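You operate a simulated robot arm through the tools that you are given. There is no shell and no other tool. Be economical: measure what you need, move in short steps, check, and stop when the job is done.

You run a simulated two-armed robot. Do the job below in one go: nothing can be reset, and whatever is moved stays where it is left.

JOB
Pick up the blue brush from the top of the filling bench with one hand, pass it to the other hand and put it on the middle shelf of the grey rack.
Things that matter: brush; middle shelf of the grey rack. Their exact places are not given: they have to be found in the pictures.

It is judged by the outcome, as a careful person would: the job done as asked, and still so three seconds after it is handed in. It fails if anything else is knocked over, pushed out of place, dropped, spilled or broken.

ROBOT AND FRAMES
Two 6-joint arms with two-finger parallel grippers on one trunk, on a base that drives. Base frame: it is fixed to the floor where the robot stands at the start and does not move with it; the origin is under the middle of the robot, x ahead of it, y to its left, z up. Readings come in cm, degrees, newtons and seconds.
The left shoulder is at the start at [-10.5, 17.7, 73.4], the right one opposite. With the tool pointing down near the work surface each hand reaches from about 10 to 68 cm from the robot's upright axis, wherever it stands, measured 20 degrees to its own side. Places, roughly: brush [325, 0, 75]; middle shelf of the grey rack [210, -30, 100]. Payload 1.57 kg a hand.
Tool frame (each hand has its own): the origin (TCP) lies between the finger pads and is the grasp point; the fingertips stand 3 cm ahead of it; z points along the fingers, y is the line along which they close. Largest opening 8 cm; finger width 1.7, thickness 1.2; the body of the gripper, 4 by 8.2 cm, starts 8 cm behind the TCP.
Orientation is that of the tool frame in the base frame, as a unit quaternion [x, y, z, w]. With the fingers straight down and closing along the base's y, the tool's x points along the base's -x, its y along +y and its z along -z.

CONTROLS
- The arms move only by the tool servo_tool. It takes "left_increments", "right_increments" or both (then of equal length, played together; a hand with none holds still); each is a list of rows, each a list of 7 numbers: the gripper command, from -1 (shut) to 1 (fully open), values between in proportion, then the shift along the base's x, y, z in units of 20 mm (1.0 is 20 mm), then the turn, a rotation vector about the base's x, y, z in units of 5 degrees (1.0 is 5 degrees). In form: [[claw, tx, ty, tz, rx, ry, rz], ...]. A call has 1 to 8 rows; each row shifts and turns the commanded pose from where the row before left it. A call with a number of a shift or a turn outside -1 to 1 is refused whole. A row lasts 0.2 s, in which the tool goes at most 5 cm and 8.6 degrees; a call with a longer step from one row to the next is refused whole, and so is a gripper value outside its range. Where a pose cannot be reached the arm comes as near as it can. A force on the tool above 40 N (or 10 N above the force at the start of the call, whichever is more), or a blocked arm, ends the call early, and 0.2 s more pass. The fingers move at their own pace (about 7.2 cm/s each) and stop on an object; they squeeze with about 41 N. The grip force told is the motor's: it shows also when the fingers shut on nothing. Time passes only in rows, and 0.2 s behind the last, so rows that do not move let the fingers close. It gives the time, the measured TCP pose, the force on the tool (base axes), the opening and the grip force at its end, in the units of the frame above (readings bear some noise), with the torque about the TCP (base axes, N m) and any sound that the robot's microphone picked up, and new pictures: "show" is both (left out), scene, wrist or none (wrist: the cameras of the hands that moved).
- Cameras (640 x 400 px; columns grow to the right, rows downward): "scene" is now at [4.85, 0.64, 146.56]; the picture's right is [0.08, -1.00, 0.00], its down [-0.65, -0.06, -0.76] and it looks along [0.75, 0.06, -0.66] (base axes); focal length 262 px, centre (320, 200). "left" rides on the left gripper at [7.2, 0.7, -12.2] in its tool frame; the picture's right is [-0.09, 1.00, 0.00], its down [-0.84, -0.08, -0.54] and it looks along [-0.54, -0.05, 0.84] (tool axes); focal length 238 px, centre (320, 200). "right" rides on the right gripper at [7.2, -0.7, -12.2] in its tool frame; the picture's right is [0.09, 1.00, 0.00], its down [-0.84, 0.08, -0.54] and it looks along [-0.54, 0.05, 0.84] (tool axes); focal length 238 px, centre (320, 200).
- move_column(by): slides the trunk up (or, below 0, down) by that many cm; the arms and the scene camera ride with it, the base frame stays. It gives what a move gives, with no picture.
- drive_base(legs): drives the robot by 1 to 6 legs, each [ahead, left, turn to the left] in cm, cm and degrees, along the robot's own axes; the way and the turn of a leg run together, so that a leg with both is an arc; at most 150 cm and 180 degrees a leg. The arms and the cameras ride along, it lands a little off, and it stops where it bumps. It gives what a move gives, and a new picture of the scene camera.
- turn_head(pan, tilt): turns the head with the scene camera to pan (to the left, within 143 degrees either way) and tilt (down, from -29 to 69), counted from straight ahead of the robot. It gives what a move gives, and a new picture of the scene camera.
- point_at(camera, pixels): for up to 12 pixels [column, row] of the newest picture of that camera ("zoom" is the newest enlarged one), the place [x, y, z] in the base frame of the surface seen there, good to about 0.3 cm. The clock stands still meanwhile.
- zoom(camera, box): a new picture of the part [left, top, right, bottom] of that camera's present view, enlarged. The clock stands still meanwhile.
- hand_in(): hands the job in; it is judged then, once.

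Keep the steps short. Do not move on a guess: measure, check each grasp and each placing, and mend mistakes. In all there are 90 turns and 274 pictures (those below and enlarged ones count). Leave the grippers open and the arms clear of the work at the hand-in unless told otherwise, and finish with a single line.

The tools are called as name(argument=value, ...) on one line, values as JSON. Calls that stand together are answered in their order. servo_tool: Moves the arms, as the interface text tells. Its arguments: {"type":"object","properties":{"left_increments":{"type":"array","items":{"type":"array","items":{"type":"number"}}},"right_increments":{"type":"array","items":{"type":"array","items":{"type":"number"}}},"show":{"type":"string","enum":["both","scene","wrist","none"]}},"required":[]} The other tools are called the same way: move_column (by) slides the trunk up or down; drive_base (legs) drives the base; turn_head (pan, tilt) turns the head that bears the scene camera; point_at (camera, pixels) gives the place of the surface under pixels of a picture; zoom (camera, box) takes an enlarged picture of a part of a camera's view; hand_in () hands the job in.

At the start:

```text
t: 0.0
left_tool_pos: [42.21, 21.15, 110.85]
left_tool_rot: [-0.001, 1.0, -0.001, 0.001]
left_ft_force: [0.7, 1.0, 0.0]
left_torque: [0.05, 0.02, 0.03]
left_width: 8.01
left_grip_force: 0.0
right_tool_pos: [53.6, -25.57, 103.88]
right_tool_rot: [0.0, 1.0, 0.0, 0.0]
right_ft_force: [1.0, 0.0, 0.7]
right_torque: [0.01, -0.03, 0.0]
right_width: 8.03
right_grip_force: 0.1
trunk travel left (down, up): [-17.5, 15.3]
robot x, y, heading: [0.36, -0.32, 0.0]
head pan, tilt: [4.9, 41.0]
```

scene: 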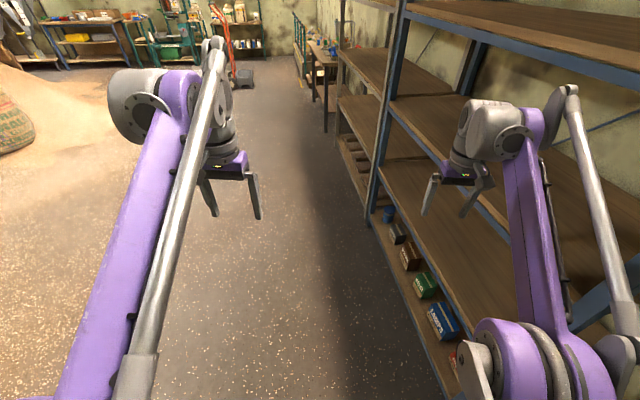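
right: 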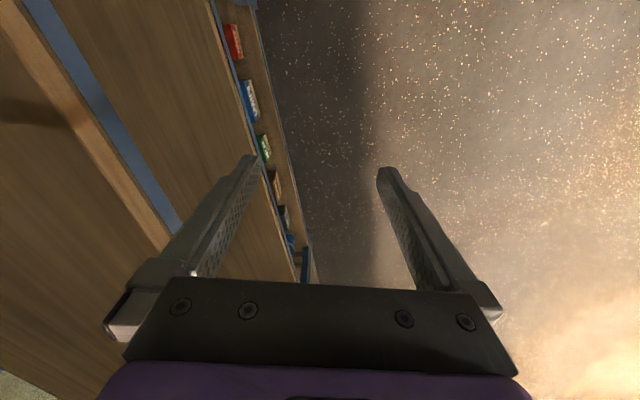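
left: 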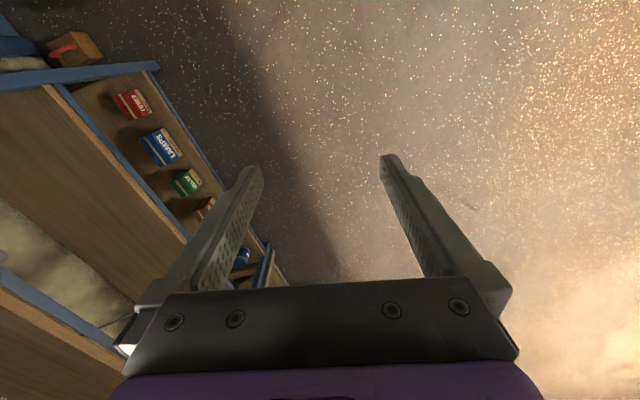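

The right arm sits close to a shelf on the right. First I look straight ahead with the head raised to find the bench and the grey rack.

turn_head(pan=0, tilt=15)

zoom(camera="scene", box=[220, 80, 460, 230])

```text
t: 0.9
left_tool_pos: [42.2, 21.07, 110.96]
left_tool_rot: [0.0, 1.0, 0.0, 0.0]
left_ft_force: [-0.2, -0.4, 0.1]
left_torque: [-0.01, -0.01, -0.02]
left_width: 8.0
left_grip_force: 0.0
right_tool_pos: [53.55, -25.65, 103.88]
right_tool_rot: [0.001, 1.0, -0.001, 0.001]
right_ft_force: [-0.7, -0.3, -0.1]
right_torque: [0.02, 0.0, 0.01]
right_width: 7.98
right_grip_force: 0.0
trunk travel left (down, up): [-17.5, 15.3]
robot x, y, heading: [-0.26, -0.03, -0.1]
head pan, tilt: [0.0, 15.0]
```

scene: 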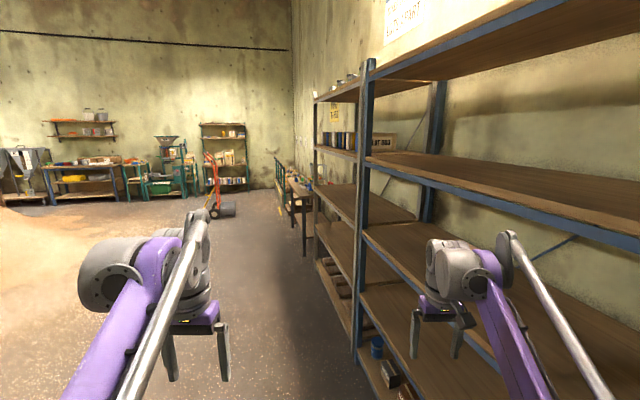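

```text
2.67 times, centred on (340, 155) of scene
```

zoom: 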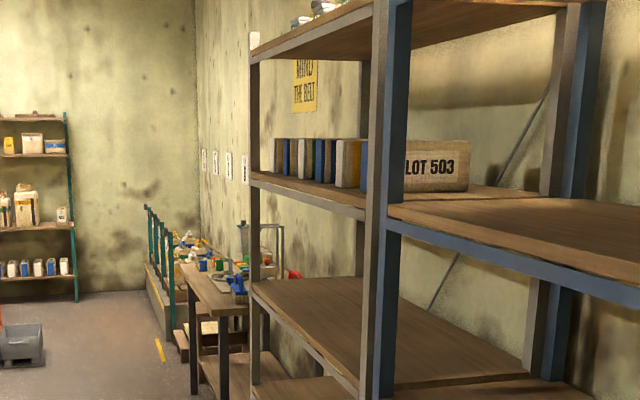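

The grey rack is just beyond the blue one, and the bench stands behind it. I measure the shelves, posts and bench.

point_at(camera="zoom", pixels=[[255, 60], [255, 180], [255, 290], [375, 200], [400, 240], [330, 320], [300, 290], [215, 290], [240, 285], [190, 270], [340, 205], [360, 395]])

zoom(camera="scene", box=[270, 140, 350, 190])

zoom(camera="scene", box=[260, 60, 440, 400])

```text
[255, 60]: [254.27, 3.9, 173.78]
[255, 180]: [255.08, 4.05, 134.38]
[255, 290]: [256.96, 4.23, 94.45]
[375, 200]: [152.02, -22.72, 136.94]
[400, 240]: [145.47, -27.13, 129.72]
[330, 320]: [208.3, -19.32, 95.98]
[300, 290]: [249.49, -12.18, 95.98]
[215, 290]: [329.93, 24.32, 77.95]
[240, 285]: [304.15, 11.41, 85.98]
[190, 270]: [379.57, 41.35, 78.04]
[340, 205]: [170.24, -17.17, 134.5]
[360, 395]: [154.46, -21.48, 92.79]
```

```text
8.00 times, centred on (310, 165) of scene
```

zoom: 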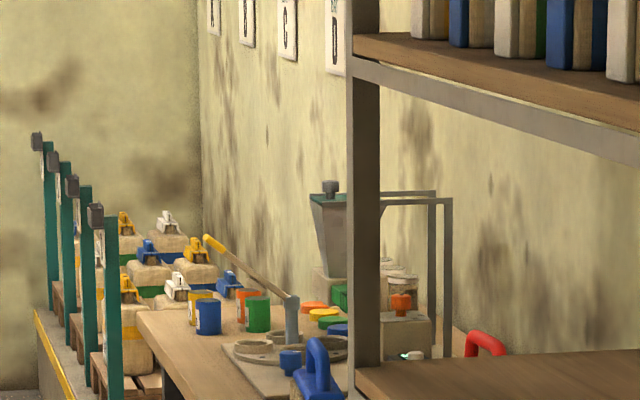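

```text
1.18 times, centred on (350, 230) of scene
```

zoom: 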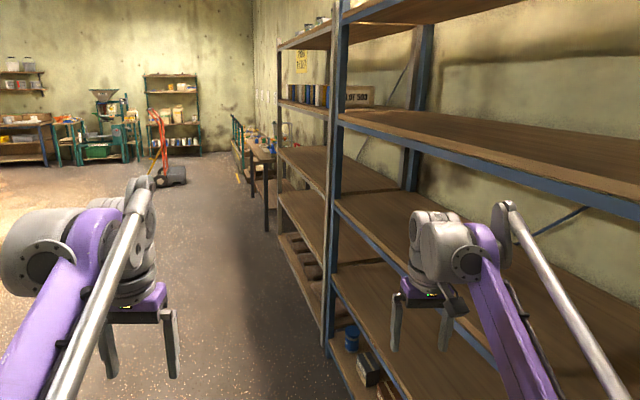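

The shelves are at z≈174, 135 and 96, so the middle one is at 96. The rack front runs about 14° to the left of my x axis, so I have to swing left. I check the floor to the left and ahead before driving.

turn_head(pan=40, tilt=30)

point_at(camera="scene", pixels=[[100, 150], [200, 130], [300, 110], [250, 200], [300, 180], [350, 130], [350, 200], [400, 200], [200, 250], [450, 110]])

```text
t: 2.0
left_tool_pos: [42.28, 21.18, 110.81]
left_tool_rot: [0.0, 1.0, -0.001, 0.0]
left_ft_force: [-0.3, -0.1, 0.4]
left_torque: [0.0, 0.01, -0.01]
left_width: 7.99
left_grip_force: 0.0
right_tool_pos: [53.57, -25.6, 103.99]
right_tool_rot: [-0.001, 1.0, 0.0, 0.0]
right_ft_force: [-0.3, 0.2, -1.0]
right_torque: [-0.01, -0.01, 0.01]
right_width: 8.0
right_grip_force: 0.0
trunk travel left (down, up): [-17.5, 15.3]
robot x, y, heading: [0.27, 0.02, -0.3]
head pan, tilt: [40.0, 30.0]
```

scene: 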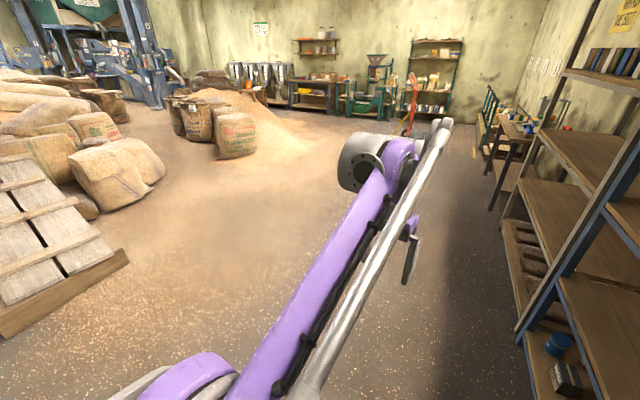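

```text
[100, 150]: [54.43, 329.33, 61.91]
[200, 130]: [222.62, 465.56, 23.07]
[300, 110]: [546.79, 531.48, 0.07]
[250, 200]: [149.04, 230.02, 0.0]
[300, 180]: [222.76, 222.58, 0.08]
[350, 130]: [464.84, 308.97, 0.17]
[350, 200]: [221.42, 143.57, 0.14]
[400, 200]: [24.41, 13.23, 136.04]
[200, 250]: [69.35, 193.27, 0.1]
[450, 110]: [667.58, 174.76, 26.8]
```

The floor to the left is clear. I drive left, then ahead, keeping the arms well away from the racks.

drive_base(legs=[[0, 75, 0], [140, 20, 0], [110, 20, 0]])

turn_head(pan=-55, tilt=30)

zoom(camera="scene", box=[160, 60, 480, 260])

```text
t: 20.9
left_tool_pos: [291.1, 141.09, 110.86]
left_tool_rot: [-0.018, 1.0, 0.0, 0.001]
left_ft_force: [1.4, -0.7, 0.6]
left_torque: [-0.01, 0.03, -0.01]
left_width: 8.01
left_grip_force: 0.0
right_tool_pos: [304.16, 94.71, 103.95]
right_tool_rot: [-0.018, 1.0, 0.0, 0.0]
right_ft_force: [-0.3, 0.1, 0.4]
right_torque: [-0.01, 0.0, 0.01]
right_width: 8.01
right_grip_force: 0.1
trunk travel left (down, up): [-17.5, 15.3]
robot x, y, heading: [249.53, 118.35, 2.2]
head pan, tilt: [40.0, 30.0]
```

scene: 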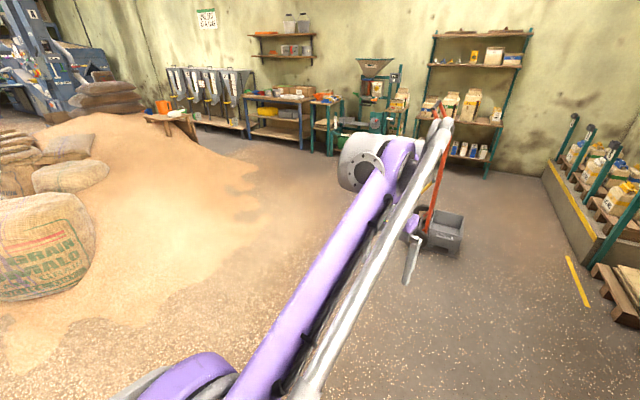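

```text
t: 22.6
left_tool_pos: [290.92, 141.06, 110.92]
left_tool_rot: [-0.018, 1.0, 0.0, 0.0]
left_ft_force: [-0.6, 0.8, -1.0]
left_torque: [0.03, -0.01, 0.01]
left_width: 7.99
left_grip_force: 0.1
right_tool_pos: [303.98, 94.87, 103.94]
right_tool_rot: [-0.019, 1.0, 0.0, 0.0]
right_ft_force: [-0.2, -0.3, 0.6]
right_torque: [0.01, 0.01, -0.02]
right_width: 7.99
right_grip_force: 0.1
trunk travel left (down, up): [-17.5, 15.3]
robot x, y, heading: [250.05, 118.39, 2.2]
head pan, tilt: [-55.0, 30.0]
```

scene: 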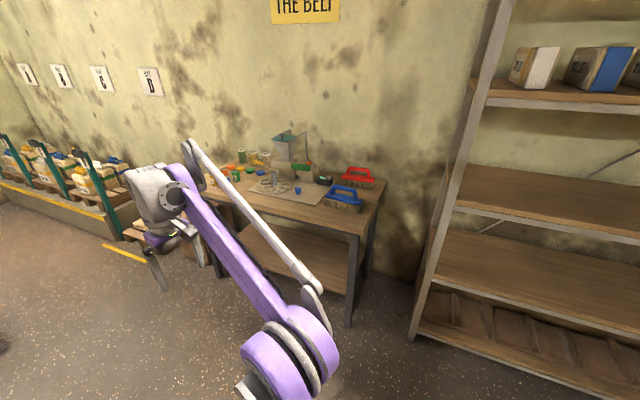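

```text
2.00 times, centred on (320, 160) of scene
```

zoom: 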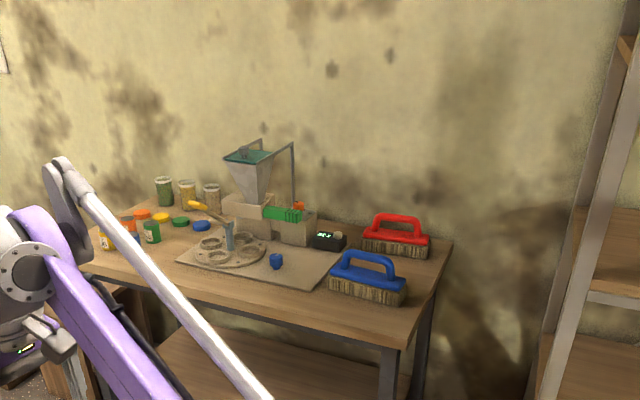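

The blue brush with its handle is visible, with a red one behind it. I zoom in and measure the brush and the bench.

zoom(camera="scene", box=[300, 150, 396, 210])

point_at(camera="scene", pixels=[[359, 233], [385, 181], [312, 210], [300, 200], [430, 280], [495, 105], [460, 206], [620, 235], [600, 195], [560, 205], [440, 280]])

```text
6.67 times, centred on (348, 180) of scene
```

zoom: 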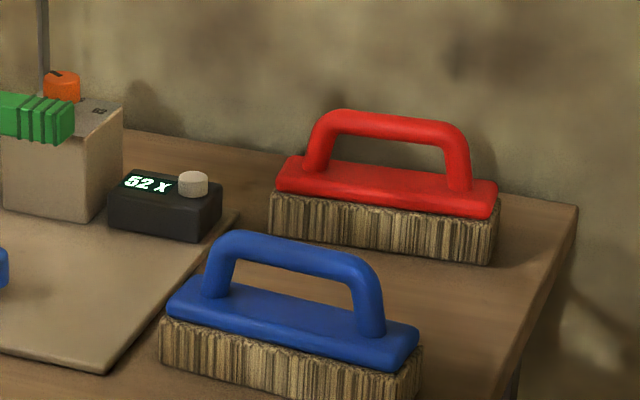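

```text
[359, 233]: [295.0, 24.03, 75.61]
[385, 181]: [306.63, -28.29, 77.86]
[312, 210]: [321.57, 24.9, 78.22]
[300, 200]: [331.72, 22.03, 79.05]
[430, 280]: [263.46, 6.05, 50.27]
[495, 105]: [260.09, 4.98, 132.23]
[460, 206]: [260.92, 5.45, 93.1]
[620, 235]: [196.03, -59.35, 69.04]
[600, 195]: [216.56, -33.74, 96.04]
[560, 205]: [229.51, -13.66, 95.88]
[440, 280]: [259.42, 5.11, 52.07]
```

point_at(camera="zoom", pixels=[[295, 255], [240, 240], [350, 268], [180, 290], [405, 360], [320, 345], [370, 300], [215, 275], [250, 385], [290, 180], [385, 120], [420, 380]])

```text
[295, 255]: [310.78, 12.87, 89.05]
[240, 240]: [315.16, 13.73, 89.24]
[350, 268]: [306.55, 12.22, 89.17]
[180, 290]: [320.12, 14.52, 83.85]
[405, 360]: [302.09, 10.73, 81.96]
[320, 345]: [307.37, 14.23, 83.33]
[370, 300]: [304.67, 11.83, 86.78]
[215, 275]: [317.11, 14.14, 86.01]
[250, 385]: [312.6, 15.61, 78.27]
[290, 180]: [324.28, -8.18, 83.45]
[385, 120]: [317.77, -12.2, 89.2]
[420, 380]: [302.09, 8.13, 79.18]
```

The brush bar's middle is at about (310.8, 12.8, 88.5) and runs roughly along the bench front. The bench top is at z=78. Plan: the left hand takes the bar from above, then I back off and turn the brush so its long axis points ahead. The right hand then takes the near end, pitched forward, for the shelf. First I turn to face the bench from a standoff.

drive_base(legs=[[0, 0, -77.7], [35, 14.7, 0]])

turn_head(pan=10, tilt=40)

```text
t: 28.3
left_tool_pos: [303.63, 52.5, 110.91]
left_tool_rot: [0.613, 0.79, 0.0, 0.0]
left_ft_force: [-0.1, -0.8, -0.4]
left_torque: [-0.02, 0.01, 0.0]
left_width: 7.98
left_grip_force: 0.0
right_tool_pos: [260.98, 30.0, 103.88]
right_tool_rot: [0.614, 0.79, -0.001, 0.0]
right_ft_force: [0.3, -0.2, -0.6]
right_torque: [0.01, 0.0, -0.04]
right_width: 7.99
right_grip_force: 0.0
trunk travel left (down, up): [-17.5, 15.3]
robot x, y, heading: [272.66, 88.29, -75.6]
head pan, tilt: [-55.0, 30.0]
```

scene: 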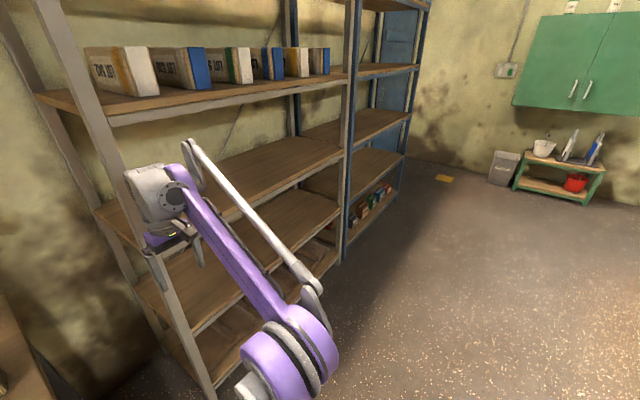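

```text
t: 29.7
left_tool_pos: [303.55, 52.5, 110.84]
left_tool_rot: [0.614, 0.79, -0.001, 0.0]
left_ft_force: [-0.5, 0.4, 0.3]
left_torque: [0.01, 0.03, -0.02]
left_width: 8.01
left_grip_force: 0.1
right_tool_pos: [261.1, 29.95, 103.93]
right_tool_rot: [0.614, 0.789, -0.001, 0.0]
right_ft_force: [-0.3, -0.5, 0.1]
right_torque: [0.02, -0.02, -0.01]
right_width: 8.0
right_grip_force: 0.1
trunk travel left (down, up): [-17.5, 15.3]
robot x, y, heading: [272.8, 88.12, -75.8]
head pan, tilt: [10.0, 40.0]
```

scene: 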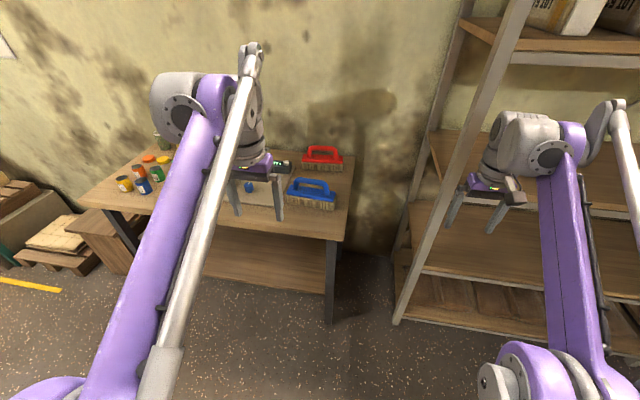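

I draw the right arm back so it stays clear of the rack and yaw the left tool 90°, so that its fingers close across the bar.

servo_tool(left_increments=[[1, 0, 0, 0, 0, 0, -1], [1, 0, 0, 0, 0, 0, -1], [1, 0, 0, 0, 0, 0, -1], [1, 0, 0, 0, 0, 0, -1], [1, 0, 0, 0, 0, 0, -1], [1, 0, 0, 0, 0, 0, -1], [1, 0, 0, 0, 0, 0, -1], [1, 0, 0, 0, 0, 0, -1]], right_increments=[[1, -0.24, 0.93, 0.3, 0, 0, 0], [1, -0.24, 0.93, 0.3, 0, 0, 0], [1, -0.24, 0.93, 0.3, 0, 0, 0], [1, -0.24, 0.93, 0.3, 0, 0, 0], [1, -0.24, 0.93, 0.3, 0, 0, 0], [1, -0.24, 0.93, 0.3, 0, 0, 0], [1, -0.24, 0.93, 0.3, 0, 0, 0], [1, -0.24, 0.93, 0.3, 0, 0, 0]], show="none")

servo_tool(left_increments=[[1, 0, 0, 0, 0, 0, -1], [1, 0, 0, 0, 0, 0, -1], [1, 0, 0, 0, 0, 0, -1], [1, 0, 0, 0, 0, 0, -1], [1, 0, 0, 0, 0, 0, -1], [1, 0, 0, 0, 0, 0, -1], [1, 0, 0, 0, 0, 0, -1], [1, 0, 0, 0, 0, 0, -1]], right_increments=[[1, -0.24, 0.93, 0.1, 0, 0, 0], [1, -0.24, 0.93, 0.1, 0, 0, 0], [1, -0.24, 0.93, 0.1, 0, 0, 0], [1, -0.24, 0.93, 0.1, 0, 0, 0], [1, 0, 0, 0, 0, 0, 0], [1, 0, 0, 0, 0, 0, 0], [1, 0, 0, 0, 0, 0, 0], [1, 0, 0, 0, 0, 0, 0]], show="both")

```text
t: 31.5
left_tool_pos: [303.48, 52.61, 110.86]
left_tool_rot: [0.847, 0.531, 0.001, 0.0]
left_ft_force: [0.1, -0.9, 0.2]
left_torque: [0.02, 0.01, 0.0]
left_width: 7.99
left_grip_force: 0.1
right_tool_pos: [257.15, 45.11, 108.77]
right_tool_rot: [0.614, 0.79, 0.0, 0.0]
right_ft_force: [-0.1, -0.3, 0.1]
right_torque: [-0.01, 0.01, 0.03]
right_width: 8.03
right_grip_force: 0.0
trunk travel left (down, up): [-17.5, 15.3]
robot x, y, heading: [272.49, 88.61, -75.6]
head pan, tilt: [10.0, 40.0]
```

```text
t: 33.3
left_tool_pos: [303.53, 52.58, 110.95]
left_tool_rot: [0.978, 0.209, 0.0, 0.0]
left_ft_force: [-0.1, -0.5, -0.4]
left_torque: [0.03, 0.04, -0.02]
left_width: 8.01
left_grip_force: 0.1
right_tool_pos: [255.18, 52.36, 109.57]
right_tool_rot: [0.614, 0.789, 0.0, 0.0]
right_ft_force: [0.1, 0.1, 0.6]
right_torque: [-0.04, 0.02, -0.01]
right_width: 8.01
right_grip_force: 0.1
trunk travel left (down, up): [-17.5, 15.3]
robot x, y, heading: [272.48, 88.11, -75.7]
head pan, tilt: [10.0, 40.0]
```

scene: 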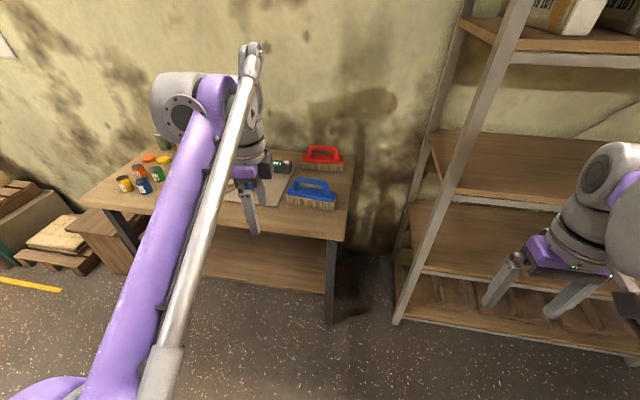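
right: 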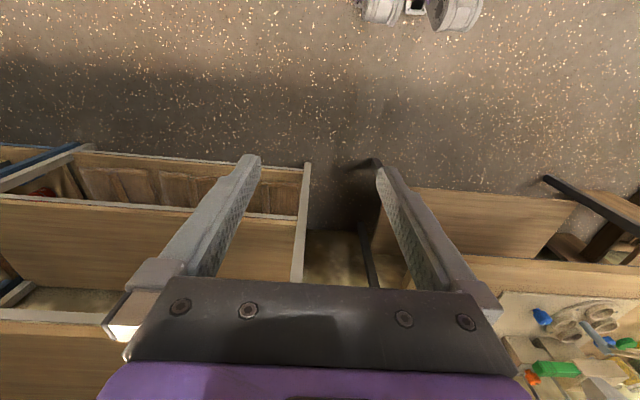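
left: 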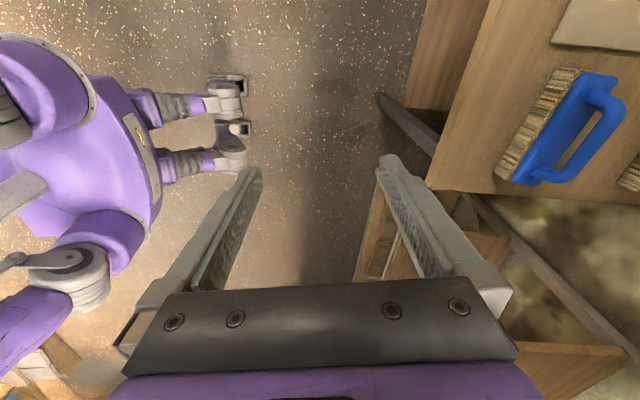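

Now nothing occludes the brush. I measure its bar axis closely in both the scene and left wrist views.

zoom(camera="scene", box=[272, 165, 352, 215])

point_at(camera="left", pixels=[[615, 110], [602, 140], [578, 172], [612, 78], [522, 180], [580, 75], [470, 190]])

```text
8.00 times, centred on (312, 190) of scene
```

zoom: 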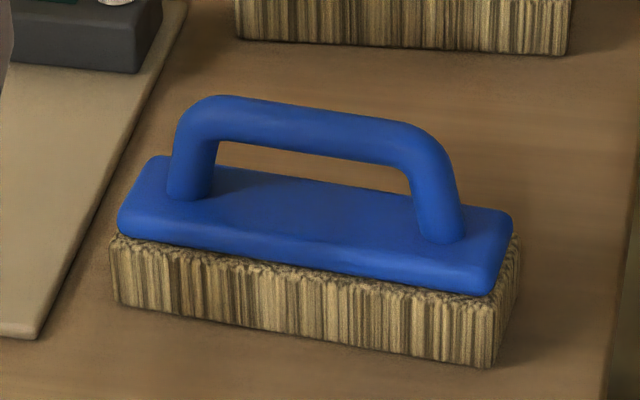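

```text
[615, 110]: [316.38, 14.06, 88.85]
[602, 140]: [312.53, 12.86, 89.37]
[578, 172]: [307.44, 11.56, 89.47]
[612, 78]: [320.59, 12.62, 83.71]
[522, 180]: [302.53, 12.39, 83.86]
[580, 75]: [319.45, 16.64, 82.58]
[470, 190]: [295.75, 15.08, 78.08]
```

point_at(camera="zoom", pixels=[[220, 103], [310, 115], [395, 130], [230, 125], [310, 138], [390, 152], [190, 195], [440, 240], [145, 170], [500, 225], [130, 215], [480, 280]])

```text
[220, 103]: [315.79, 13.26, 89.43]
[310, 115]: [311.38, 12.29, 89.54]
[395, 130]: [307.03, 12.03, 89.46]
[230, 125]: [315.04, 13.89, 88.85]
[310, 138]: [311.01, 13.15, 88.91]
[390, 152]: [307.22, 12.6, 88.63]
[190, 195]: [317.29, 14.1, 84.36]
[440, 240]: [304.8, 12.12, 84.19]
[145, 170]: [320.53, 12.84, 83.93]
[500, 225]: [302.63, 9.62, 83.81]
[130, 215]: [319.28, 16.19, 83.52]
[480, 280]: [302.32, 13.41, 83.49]
```

The brush's long axis is turned about 10° in the base frame, with the bar's middle at (311.2, 12.7) and its top at z 89.5. Before driving closer I measure how far my own base sticks out, using the left wrist view.

point_at(camera="left", pixels=[[242, 85], [238, 155], [225, 105], [155, 150], [130, 120], [185, 105], [400, 105], [430, 60], [480, 100]])

point_at(camera="right", pixels=[[380, 15], [450, 20], [480, 10], [500, 205], [545, 180], [300, 290]])

```text
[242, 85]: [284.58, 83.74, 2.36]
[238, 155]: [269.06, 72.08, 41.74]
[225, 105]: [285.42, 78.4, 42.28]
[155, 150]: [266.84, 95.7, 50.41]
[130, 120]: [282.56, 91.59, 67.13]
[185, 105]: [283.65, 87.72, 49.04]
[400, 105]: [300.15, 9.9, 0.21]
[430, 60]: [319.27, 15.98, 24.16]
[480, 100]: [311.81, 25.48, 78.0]
```

```text
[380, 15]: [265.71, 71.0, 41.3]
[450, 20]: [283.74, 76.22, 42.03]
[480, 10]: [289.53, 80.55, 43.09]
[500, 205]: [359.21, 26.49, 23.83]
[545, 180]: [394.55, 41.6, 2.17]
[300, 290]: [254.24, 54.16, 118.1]
```

My base reaches only about 16 cm ahead of its axis, so at 34 cm from the bench edge it stays clear. I drive ahead 33 cm and finish the left yaw (14.3°).

drive_base(legs=[[33, 0, 0]])

servo_tool(left_increments=[[1, 0, 0, 0, 0, 0, -1], [1, 0, 0, 0, 0, 0, -1], [1, 0, 0, 0, 0, 0, -0.86], [1, 0, 0, 0, 0, 0, 0]], show="both")

```text
t: 35.4
left_tool_pos: [311.45, 20.62, 111.02]
left_tool_rot: [0.978, 0.208, 0.001, 0.0]
left_ft_force: [0.0, 0.4, 0.2]
left_torque: [0.03, 0.0, 0.02]
left_width: 8.0
left_grip_force: 0.0
right_tool_pos: [263.06, 20.63, 109.38]
right_tool_rot: [0.615, 0.788, 0.0, 0.001]
right_ft_force: [0.2, 0.6, -0.5]
right_torque: [0.04, 0.01, 0.0]
right_width: 8.01
right_grip_force: 0.0
trunk travel left (down, up): [-17.5, 15.3]
robot x, y, heading: [280.66, 56.93, -75.9]
head pan, tilt: [10.0, 40.0]
```

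scene: 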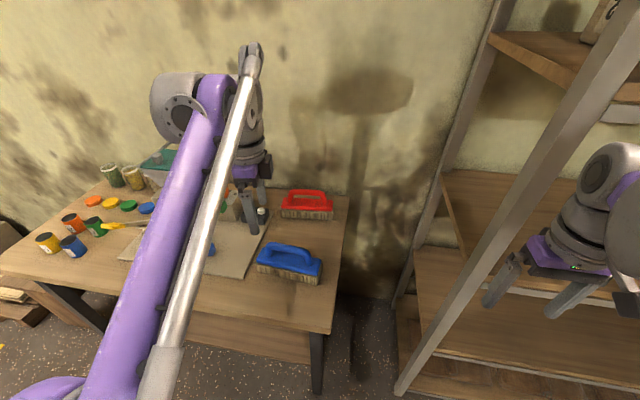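

```text
t: 36.4
left_tool_pos: [311.43, 20.7, 110.86]
left_tool_rot: [0.996, 0.085, -0.001, 0.0]
left_ft_force: [0.1, -0.2, -0.2]
left_torque: [0.03, -0.03, 0.0]
left_width: 8.01
left_grip_force: 0.1
right_tool_pos: [263.2, 20.64, 109.63]
right_tool_rot: [0.615, 0.789, 0.0, 0.0]
right_ft_force: [0.8, 0.0, -0.3]
right_torque: [-0.01, 0.01, -0.01]
right_width: 8.01
right_grip_force: 0.0
trunk travel left (down, up): [-17.5, 15.3]
robot x, y, heading: [280.69, 56.5, -75.8]
head pan, tilt: [10.0, 40.0]
```

scene: 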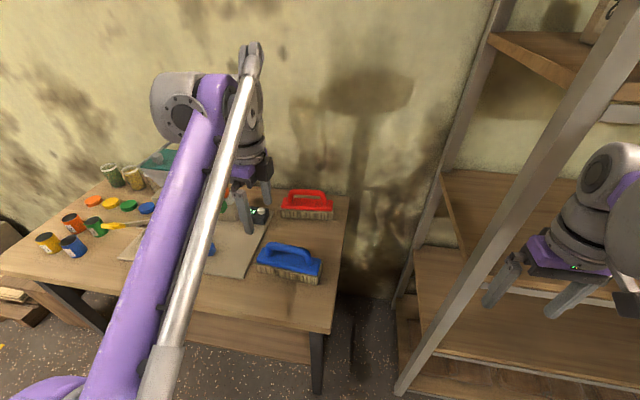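
left: 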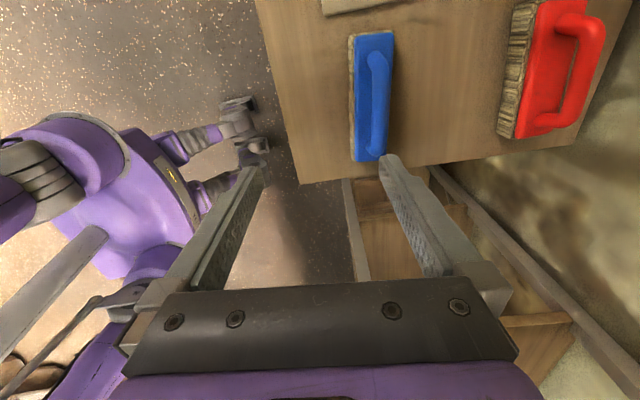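

The yaw is right (9.75°). I re-measure the bar from the left wrist camera before descending.

point_at(camera="left", pixels=[[377, 62], [378, 85], [378, 110], [377, 135], [372, 35], [366, 158]])

```text
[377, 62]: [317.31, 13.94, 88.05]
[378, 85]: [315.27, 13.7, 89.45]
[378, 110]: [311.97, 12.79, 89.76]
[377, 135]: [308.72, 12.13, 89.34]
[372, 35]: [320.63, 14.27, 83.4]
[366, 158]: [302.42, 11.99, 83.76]
```

It agrees. I move over the grip point (309.0, 12.3), with the fingertips still above the bar.

servo_tool(left_increments=[[1, -0.153, -0.525, -1, 0, 0, 0], [1, -0.153, -0.525, -1, 0, 0, 0], [1, -0.153, -0.525, -1, 0, 0, 0], [1, -0.153, -0.525, -1, 0, 0, 0], [1, -0.153, -0.525, -1, 0, 0, 0], [1, -0.153, -0.525, -1, 0, 0, 0], [1, -0.153, -0.525, -1, 0, 0, 0], [1, -0.153, -0.525, -0.8, 0, 0, 0]], show="both")

```text
t: 38.2
left_tool_pos: [308.96, 12.14, 95.19]
left_tool_rot: [0.996, 0.086, 0.0, 0.0]
left_ft_force: [0.4, 0.1, 0.6]
left_torque: [-0.01, 0.0, -0.02]
left_width: 7.99
left_grip_force: 0.1
right_tool_pos: [263.18, 20.62, 109.44]
right_tool_rot: [0.615, 0.788, 0.0, 0.0]
right_ft_force: [-0.1, 0.7, -1.3]
right_torque: [-0.01, 0.01, 0.0]
right_width: 7.99
right_grip_force: 0.0
trunk travel left (down, up): [-17.5, 15.3]
robot x, y, heading: [280.82, 56.46, -75.8]
head pan, tilt: [10.0, 40.0]
```

scene: 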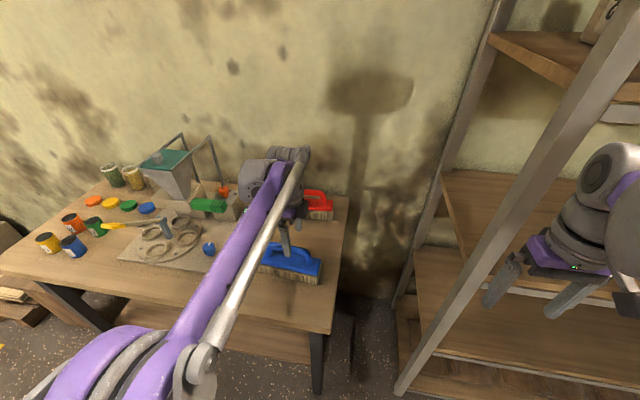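
left: 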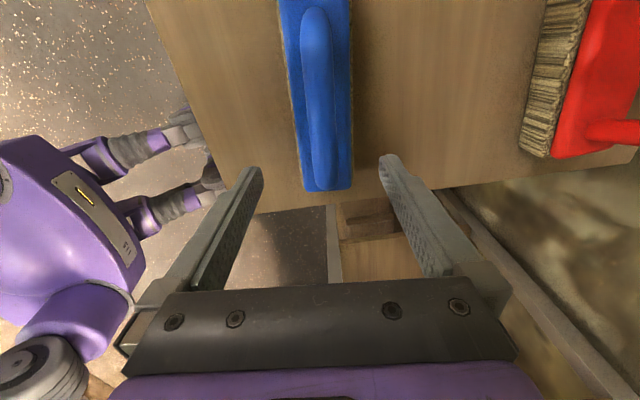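

Centred over the bar. I lower 7.1 cm, then shut the fingers.

servo_tool(left_increments=[[1, 0, 0, -0.9, 0, 0, 0], [1, 0, 0, -0.9, 0, 0, 0], [1, 0, 0.05, -0.9, 0, 0, 0], [1, 0, 0.05, -0.85, 0, 0, 0], [1, 0, 0, 0, 0, 0, 0]], show="wrist")

servo_tool(left_increments=[[-1, 0, 0, 0, 0, 0, 0], [-1, 0, 0, 0, 0, 0, 0], [-1, 0, 0, 0, 0, 0, 0], [-1, 0, 0, 0, 0, 0, 0]], show="both")

```text
t: 39.4
left_tool_pos: [309.07, 12.65, 88.14]
left_tool_rot: [0.996, 0.086, 0.0, 0.0]
left_ft_force: [1.0, -0.7, 0.2]
left_torque: [0.02, 0.01, 0.0]
left_width: 8.02
left_grip_force: 0.0
right_tool_pos: [263.22, 20.62, 109.6]
right_tool_rot: [0.614, 0.789, 0.0, 0.001]
right_ft_force: [0.2, 0.8, -0.1]
right_torque: [0.03, 0.01, -0.06]
right_width: 8.01
right_grip_force: 0.1
trunk travel left (down, up): [-17.5, 15.3]
robot x, y, heading: [280.71, 56.47, -75.9]
head pan, tilt: [10.0, 40.0]
```

left: 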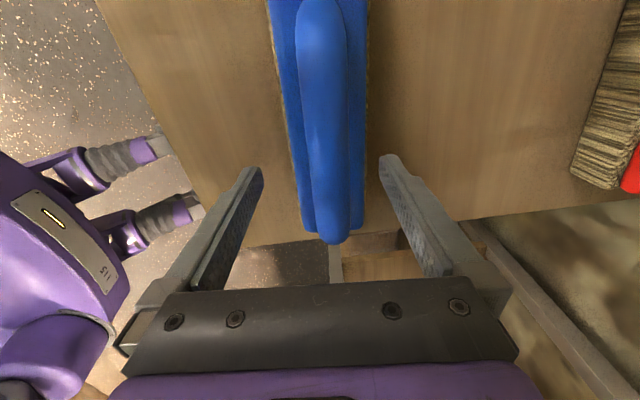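

```text
t: 40.4
left_tool_pos: [309.07, 12.62, 88.17]
left_tool_rot: [0.996, 0.085, 0.0, 0.001]
left_ft_force: [0.6, -0.8, 0.9]
left_torque: [0.05, 0.02, 0.0]
left_width: 2.12
left_grip_force: 35.0
right_tool_pos: [263.09, 20.6, 109.53]
right_tool_rot: [0.615, 0.789, 0.0, 0.001]
right_ft_force: [0.1, -0.1, 0.1]
right_torque: [-0.01, 0.02, 0.0]
right_width: 8.03
right_grip_force: 0.1
trunk travel left (down, up): [-17.5, 15.3]
robot x, y, heading: [280.69, 56.5, -76.2]
head pan, tilt: [10.0, 40.0]
```

scene: 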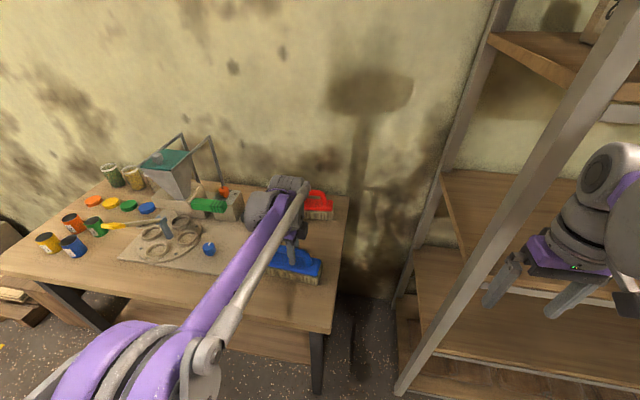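
left: 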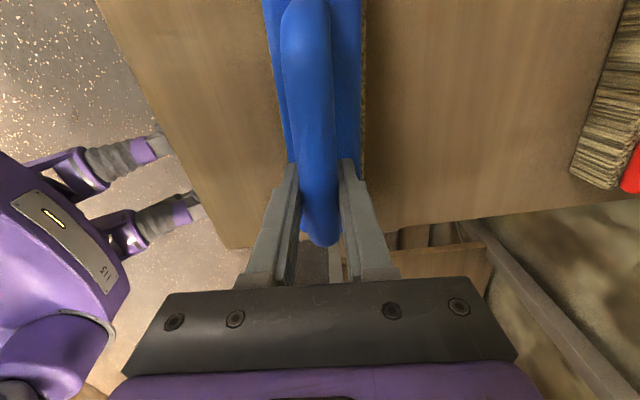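

The grip holds at 2.12 cm and 35 N. I lift straight up.

servo_tool(left_increments=[[-1, 0, 0, 0.4, 0, 0, 0], [-1, 0, 0, 0.7, 0, 0, 0], [-1, 0, 0, 1, 0, 0, 0], [-1, 0, 0, 1, 0, 0, 0], [-1, 0, 0, 1, 0, 0, 0], [-1, 0, 0, 1, 0, 0, 0], [-1, 0, 0, 1, 0, 0, 0], [-1, 0, 0, 1, 0, 0, 0]], show="both")

```text
t: 42.2
left_tool_pos: [309.07, 12.34, 102.32]
left_tool_rot: [0.996, 0.085, -0.001, 0.0]
left_ft_force: [0.1, 1.2, -0.7]
left_torque: [0.02, 0.01, 0.01]
left_width: 0.02
left_grip_force: 21.0
right_tool_pos: [263.13, 20.62, 109.49]
right_tool_rot: [0.615, 0.789, 0.0, -0.001]
right_ft_force: [-0.1, 0.5, -0.2]
right_torque: [0.01, -0.04, -0.04]
right_width: 8.03
right_grip_force: 0.0
trunk travel left (down, up): [-17.5, 15.3]
robot x, y, heading: [280.87, 56.88, -76.0]
head pan, tilt: [10.0, 40.0]
```

scene: 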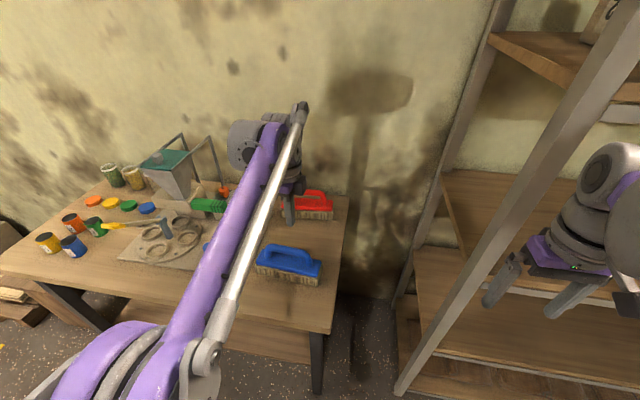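
left: 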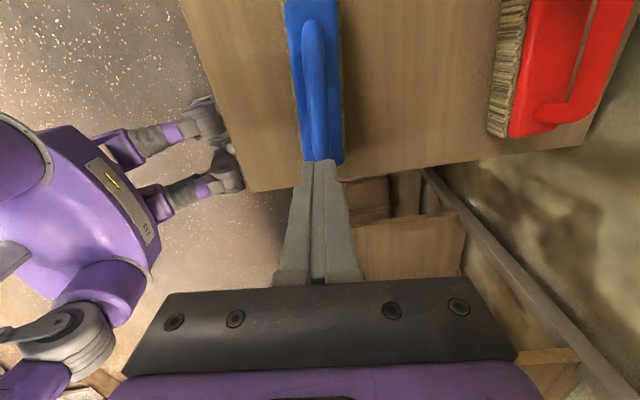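

The fingers slipped off the bar (opening 0.02) and the brush still stands on the bench. I raise no further, reopen, and re-measure where it is.

servo_tool(left_increments=[[1, 0, 0, 0, 0, 0, 0], [1, 0, 0, 0, 0, 0, 0], [1, 0, 0, 0, 0, 0, 0]], show="wrist")

zoom(camera="scene", box=[242, 235, 338, 295])

point_at(camera="zoom", pixels=[[190, 70], [295, 85], [390, 110], [195, 95], [300, 112], [400, 135], [130, 150], [490, 250], [200, 140], [300, 230], [420, 190], [300, 180]])

```text
t: 43.0
left_tool_pos: [309.04, 12.34, 102.31]
left_tool_rot: [0.996, 0.085, 0.0, 0.0]
left_ft_force: [0.2, -0.4, -0.5]
left_torque: [0.04, -0.01, 0.0]
left_width: 7.98
left_grip_force: 0.1
right_tool_pos: [263.23, 20.53, 109.68]
right_tool_rot: [0.615, 0.788, 0.0, 0.0]
right_ft_force: [0.3, -0.2, 0.4]
right_torque: [0.01, 0.01, 0.0]
right_width: 8.02
right_grip_force: 0.1
trunk travel left (down, up): [-17.5, 15.3]
robot x, y, heading: [280.31, 56.57, -76.0]
head pan, tilt: [10.0, 40.0]
```

left: 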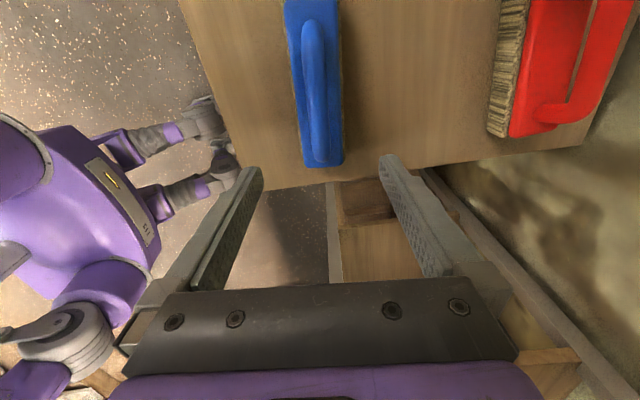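

```text
6.67 times, centred on (290, 265) of scene
```

zoom: 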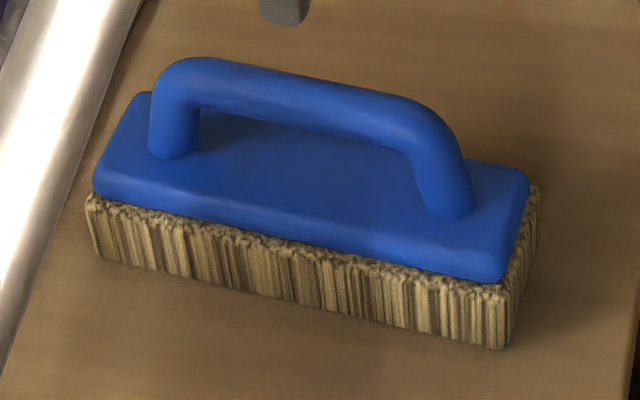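

```text
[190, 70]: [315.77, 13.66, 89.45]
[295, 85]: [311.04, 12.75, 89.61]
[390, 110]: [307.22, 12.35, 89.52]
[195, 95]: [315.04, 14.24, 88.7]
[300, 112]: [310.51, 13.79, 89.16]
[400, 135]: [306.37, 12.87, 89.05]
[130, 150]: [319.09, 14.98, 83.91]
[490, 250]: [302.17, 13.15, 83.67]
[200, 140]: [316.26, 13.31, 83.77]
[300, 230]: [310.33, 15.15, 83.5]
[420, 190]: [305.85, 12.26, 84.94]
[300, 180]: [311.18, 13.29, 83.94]
```

The brush has barely moved and is upright. I retry at the bar's middle with full squeeze time, then lift only a little to see whether it holds.

servo_tool(left_increments=[[1, 0.26, 0.03, -0.5, 0, 0, 0], [1, 0.26, 0.03, -0.5, 0, 0, 0], [1, 0.26, 0.03, -1, 0, 0, 0], [1, 0.26, 0.03, -1, 0, 0, 0], [1, 0, 0, -1, 0, 0, 0], [1, 0, 0, -1, 0, 0, 0], [1, 0, 0, -1, 0, 0, 0], [1, 0, 0, -1, 0, 0, 0]], show="none")

servo_tool(left_increments=[[-1, 0, 0, 0, 0, 0, 0], [-1, 0, 0, 0, 0, 0, 0], [-1, 0, 0, 0, 0, 0, 0], [-1, 0, 0, 0, 0, 0, 0], [-1, 0, 0, 0, 0, 0, 0], [-1, 0, 0, 0, 0, 0, 0], [-1, 0, 0, 0, 0, 0, 0]], show="wrist")

servo_tool(left_increments=[[-1, 0, 0, 0.15, 0, 0, 0], [-1, 0, 0, 0.15, 0, 0, 0], [-1, 0, 0, 0.15, 0, 0, 0], [-1, 0, 0, 0.15, 0, 0, 0]], show="wrist")

```text
t: 44.8
left_tool_pos: [311.05, 12.82, 88.41]
left_tool_rot: [0.996, 0.085, 0.0, 0.0]
left_ft_force: [0.9, 0.9, 0.4]
left_torque: [0.03, -0.02, 0.01]
left_width: 8.01
left_grip_force: 0.0
right_tool_pos: [263.22, 20.62, 109.46]
right_tool_rot: [0.615, 0.789, -0.001, 0.001]
right_ft_force: [0.0, 0.3, -0.9]
right_torque: [0.01, 0.0, 0.03]
right_width: 8.0
right_grip_force: 0.1
trunk travel left (down, up): [-17.5, 15.3]
robot x, y, heading: [280.71, 56.47, -76.1]
head pan, tilt: [10.0, 40.0]
```

```text
t: 46.4
left_tool_pos: [311.1, 12.79, 88.33]
left_tool_rot: [0.996, 0.085, 0.0, 0.0]
left_ft_force: [-0.7, 0.0, 0.1]
left_torque: [-0.02, 0.0, 0.02]
left_width: 2.13
left_grip_force: 34.6
right_tool_pos: [263.17, 20.56, 109.49]
right_tool_rot: [0.615, 0.788, 0.0, 0.0]
right_ft_force: [0.4, 0.1, 0.4]
right_torque: [-0.02, 0.02, 0.0]
right_width: 8.03
right_grip_force: 0.1
trunk travel left (down, up): [-17.5, 15.3]
robot x, y, heading: [280.56, 56.47, -75.9]
head pan, tilt: [10.0, 40.0]
```

left: 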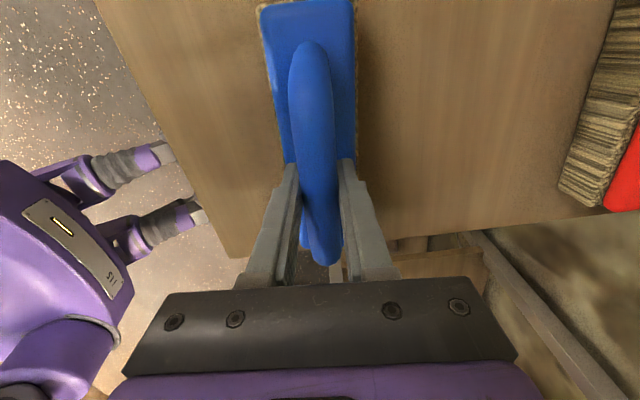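

```text
t: 47.4
left_tool_pos: [310.97, 12.78, 89.59]
left_tool_rot: [0.996, 0.085, -0.001, 0.001]
left_ft_force: [-0.9, 0.0, -2.3]
left_torque: [0.01, -0.02, -0.02]
left_width: 2.12
left_grip_force: 34.2
right_tool_pos: [263.27, 20.66, 109.54]
right_tool_rot: [0.615, 0.788, 0.0, 0.0]
right_ft_force: [-0.3, 0.4, 0.8]
right_torque: [0.04, -0.01, -0.05]
right_width: 8.0
right_grip_force: 0.1
trunk travel left (down, up): [-17.5, 15.3]
robot x, y, heading: [280.47, 56.16, -76.0]
head pan, tilt: [10.0, 40.0]
```

left: 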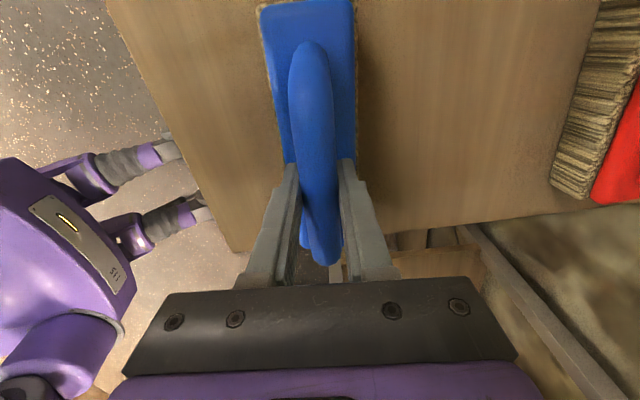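

The force reads -2.3 N and the brush keeps its place in the wrist view, so it is lifting. I go on slowly.

servo_tool(left_increments=[[-1, 0, 0, 0.2, 0, 0, 0], [-1, 0, 0, 0.25, 0, 0, 0], [-1, 0, 0, 0.25, 0, 0, 0], [-1, 0, 0, 0.25, 0, 0, 0], [-1, 0, 0, 0.25, 0, 0, 0], [-1, 0, 0, 0.25, 0, 0, 0], [-1, 0, 0, 0.2, 0, 0, 0], [-1, 0, 0, 0, 0, 0, 0]], show="both")

```text
t: 49.2
left_tool_pos: [311.03, 12.67, 92.81]
left_tool_rot: [0.996, 0.086, 0.0, 0.0]
left_ft_force: [-0.1, 0.8, -2.6]
left_torque: [-0.04, -0.02, 0.01]
left_width: 2.12
left_grip_force: 33.4
right_tool_pos: [263.25, 20.56, 109.56]
right_tool_rot: [0.615, 0.788, 0.0, 0.0]
right_ft_force: [0.0, 0.2, -0.4]
right_torque: [-0.02, 0.02, 0.0]
right_width: 8.02
right_grip_force: 0.1
trunk travel left (down, up): [-17.5, 15.3]
robot x, y, heading: [280.54, 56.29, -76.2]
head pan, tilt: [10.0, 40.0]
```

scene: 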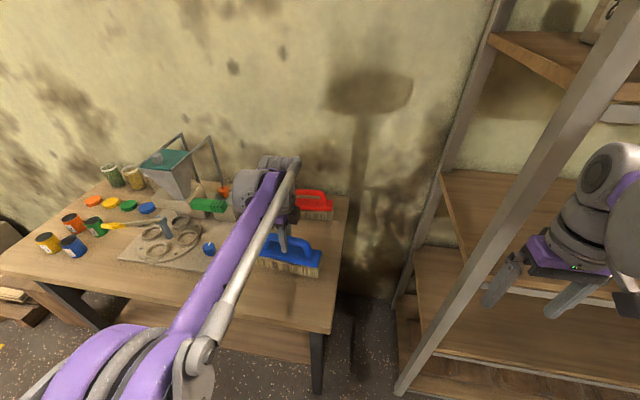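
left: 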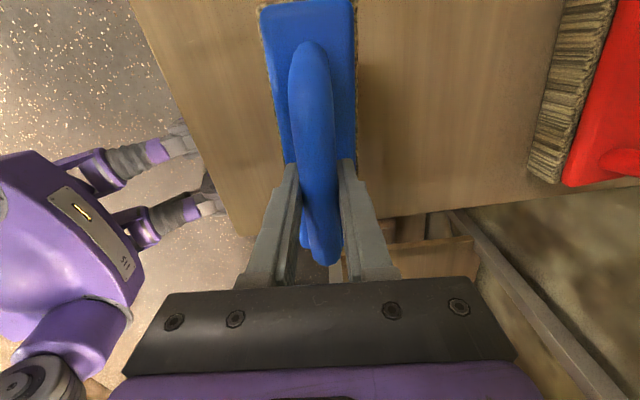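

Held stably: width 2.12, weight about 2.6 N. I keep lifting at a moderate speed.

servo_tool(left_increments=[[-1, 0, 0, 0.4, 0, 0, 0], [-1, 0, 0, 0.6, 0, 0, 0], [-1, 0, 0, 0.6, 0, 0, 0], [-1, 0, 0, 0.6, 0, 0, 0], [-1, 0, 0, 0.6, 0, 0, 0], [-1, 0, 0, 0.6, 0, 0, 0], [-1, 0, 0, 0.6, 0, 0, 0], [-1, 0, 0, 0.4, 0, 0, 0]], show="wrist")

```text
t: 51.0
left_tool_pos: [310.99, 12.6, 101.69]
left_tool_rot: [0.996, 0.085, 0.0, -0.001]
left_ft_force: [0.2, -0.8, -1.6]
left_torque: [-0.01, 0.02, 0.0]
left_width: 2.12
left_grip_force: 35.1
right_tool_pos: [263.12, 20.62, 109.56]
right_tool_rot: [0.614, 0.789, 0.0, 0.0]
right_ft_force: [0.2, 0.8, -0.1]
right_torque: [0.02, -0.02, 0.01]
right_width: 8.02
right_grip_force: 0.0
trunk travel left (down, up): [-17.5, 15.3]
robot x, y, heading: [280.48, 56.43, -75.9]
head pan, tilt: [10.0, 40.0]
```

left: 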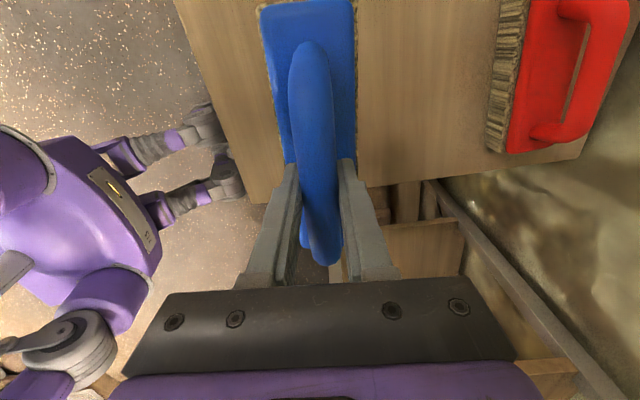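

The brush hangs securely from its middle. I back away 45 cm from the bench for the hand-over.

drive_base(legs=[[-45, 0, 0]])

```text
t: 53.8
left_tool_pos: [300.03, 56.46, 101.68]
left_tool_rot: [0.996, 0.086, 0.0, 0.0]
left_ft_force: [-0.5, -0.7, -1.4]
left_torque: [0.03, -0.02, 0.06]
left_width: 2.13
left_grip_force: 34.6
right_tool_pos: [252.23, 64.41, 109.6]
right_tool_rot: [0.615, 0.789, 0.0, 0.0]
right_ft_force: [0.6, 0.7, 0.4]
right_torque: [0.01, 0.0, 0.0]
right_width: 8.0
right_grip_force: 0.0
trunk travel left (down, up): [-17.5, 15.3]
robot x, y, heading: [269.54, 100.24, -75.6]
head pan, tilt: [10.0, 40.0]
```

scene: 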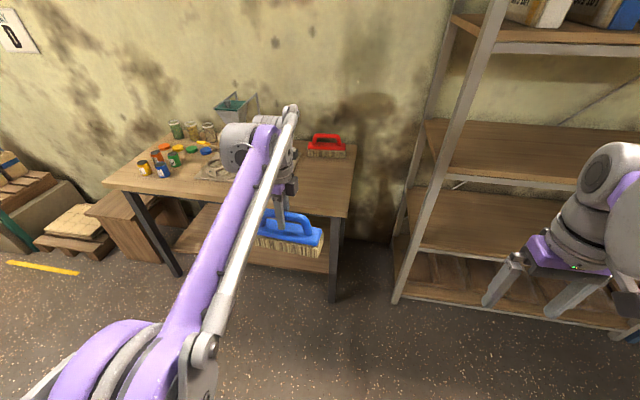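

I now turn the right tool to point ahead, with its closing line vertical and the camera to the right. That way its lower finger can sit under the bar and carry the brush.

servo_tool(right_increments=[[1, 0.08, -0.3, 0, -0.992, 0.586, 0.815], [1, 0.08, -0.3, 0, -0.992, 0.586, 0.815], [1, 0.08, -0.3, 0, -0.992, 0.586, 0.815], [1, 0.08, -0.3, 0, -0.992, 0.586, 0.815], [1, 0.08, -0.3, 0, -0.992, 0.586, 0.815], [1, 0.08, -0.3, 0, -0.992, 0.586, 0.815], [1, 0.08, -0.3, 0, -0.992, 0.586, 0.815], [1, 0.08, -0.3, 0, -0.992, 0.586, 0.815]], show="scene")

```text
t: 55.6
left_tool_pos: [300.03, 56.5, 101.64]
left_tool_rot: [0.996, 0.087, 0.0, -0.001]
left_ft_force: [-0.1, 0.2, -3.4]
left_torque: [-0.05, 0.05, 0.0]
left_width: 2.12
left_grip_force: 34.1
right_tool_pos: [253.41, 59.57, 109.47]
right_tool_rot: [0.325, 0.863, -0.384, 0.05]
right_ft_force: [1.1, 0.1, -0.6]
right_torque: [0.01, -0.02, 0.01]
right_width: 8.02
right_grip_force: 0.0
trunk travel left (down, up): [-17.5, 15.3]
robot x, y, heading: [269.8, 99.88, -75.7]
head pan, tilt: [10.0, 40.0]
```

scene: 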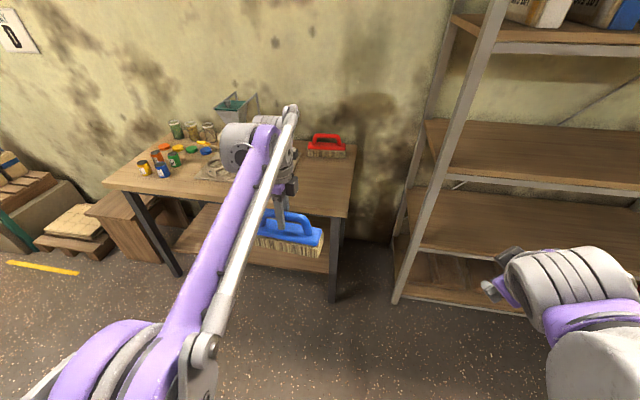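

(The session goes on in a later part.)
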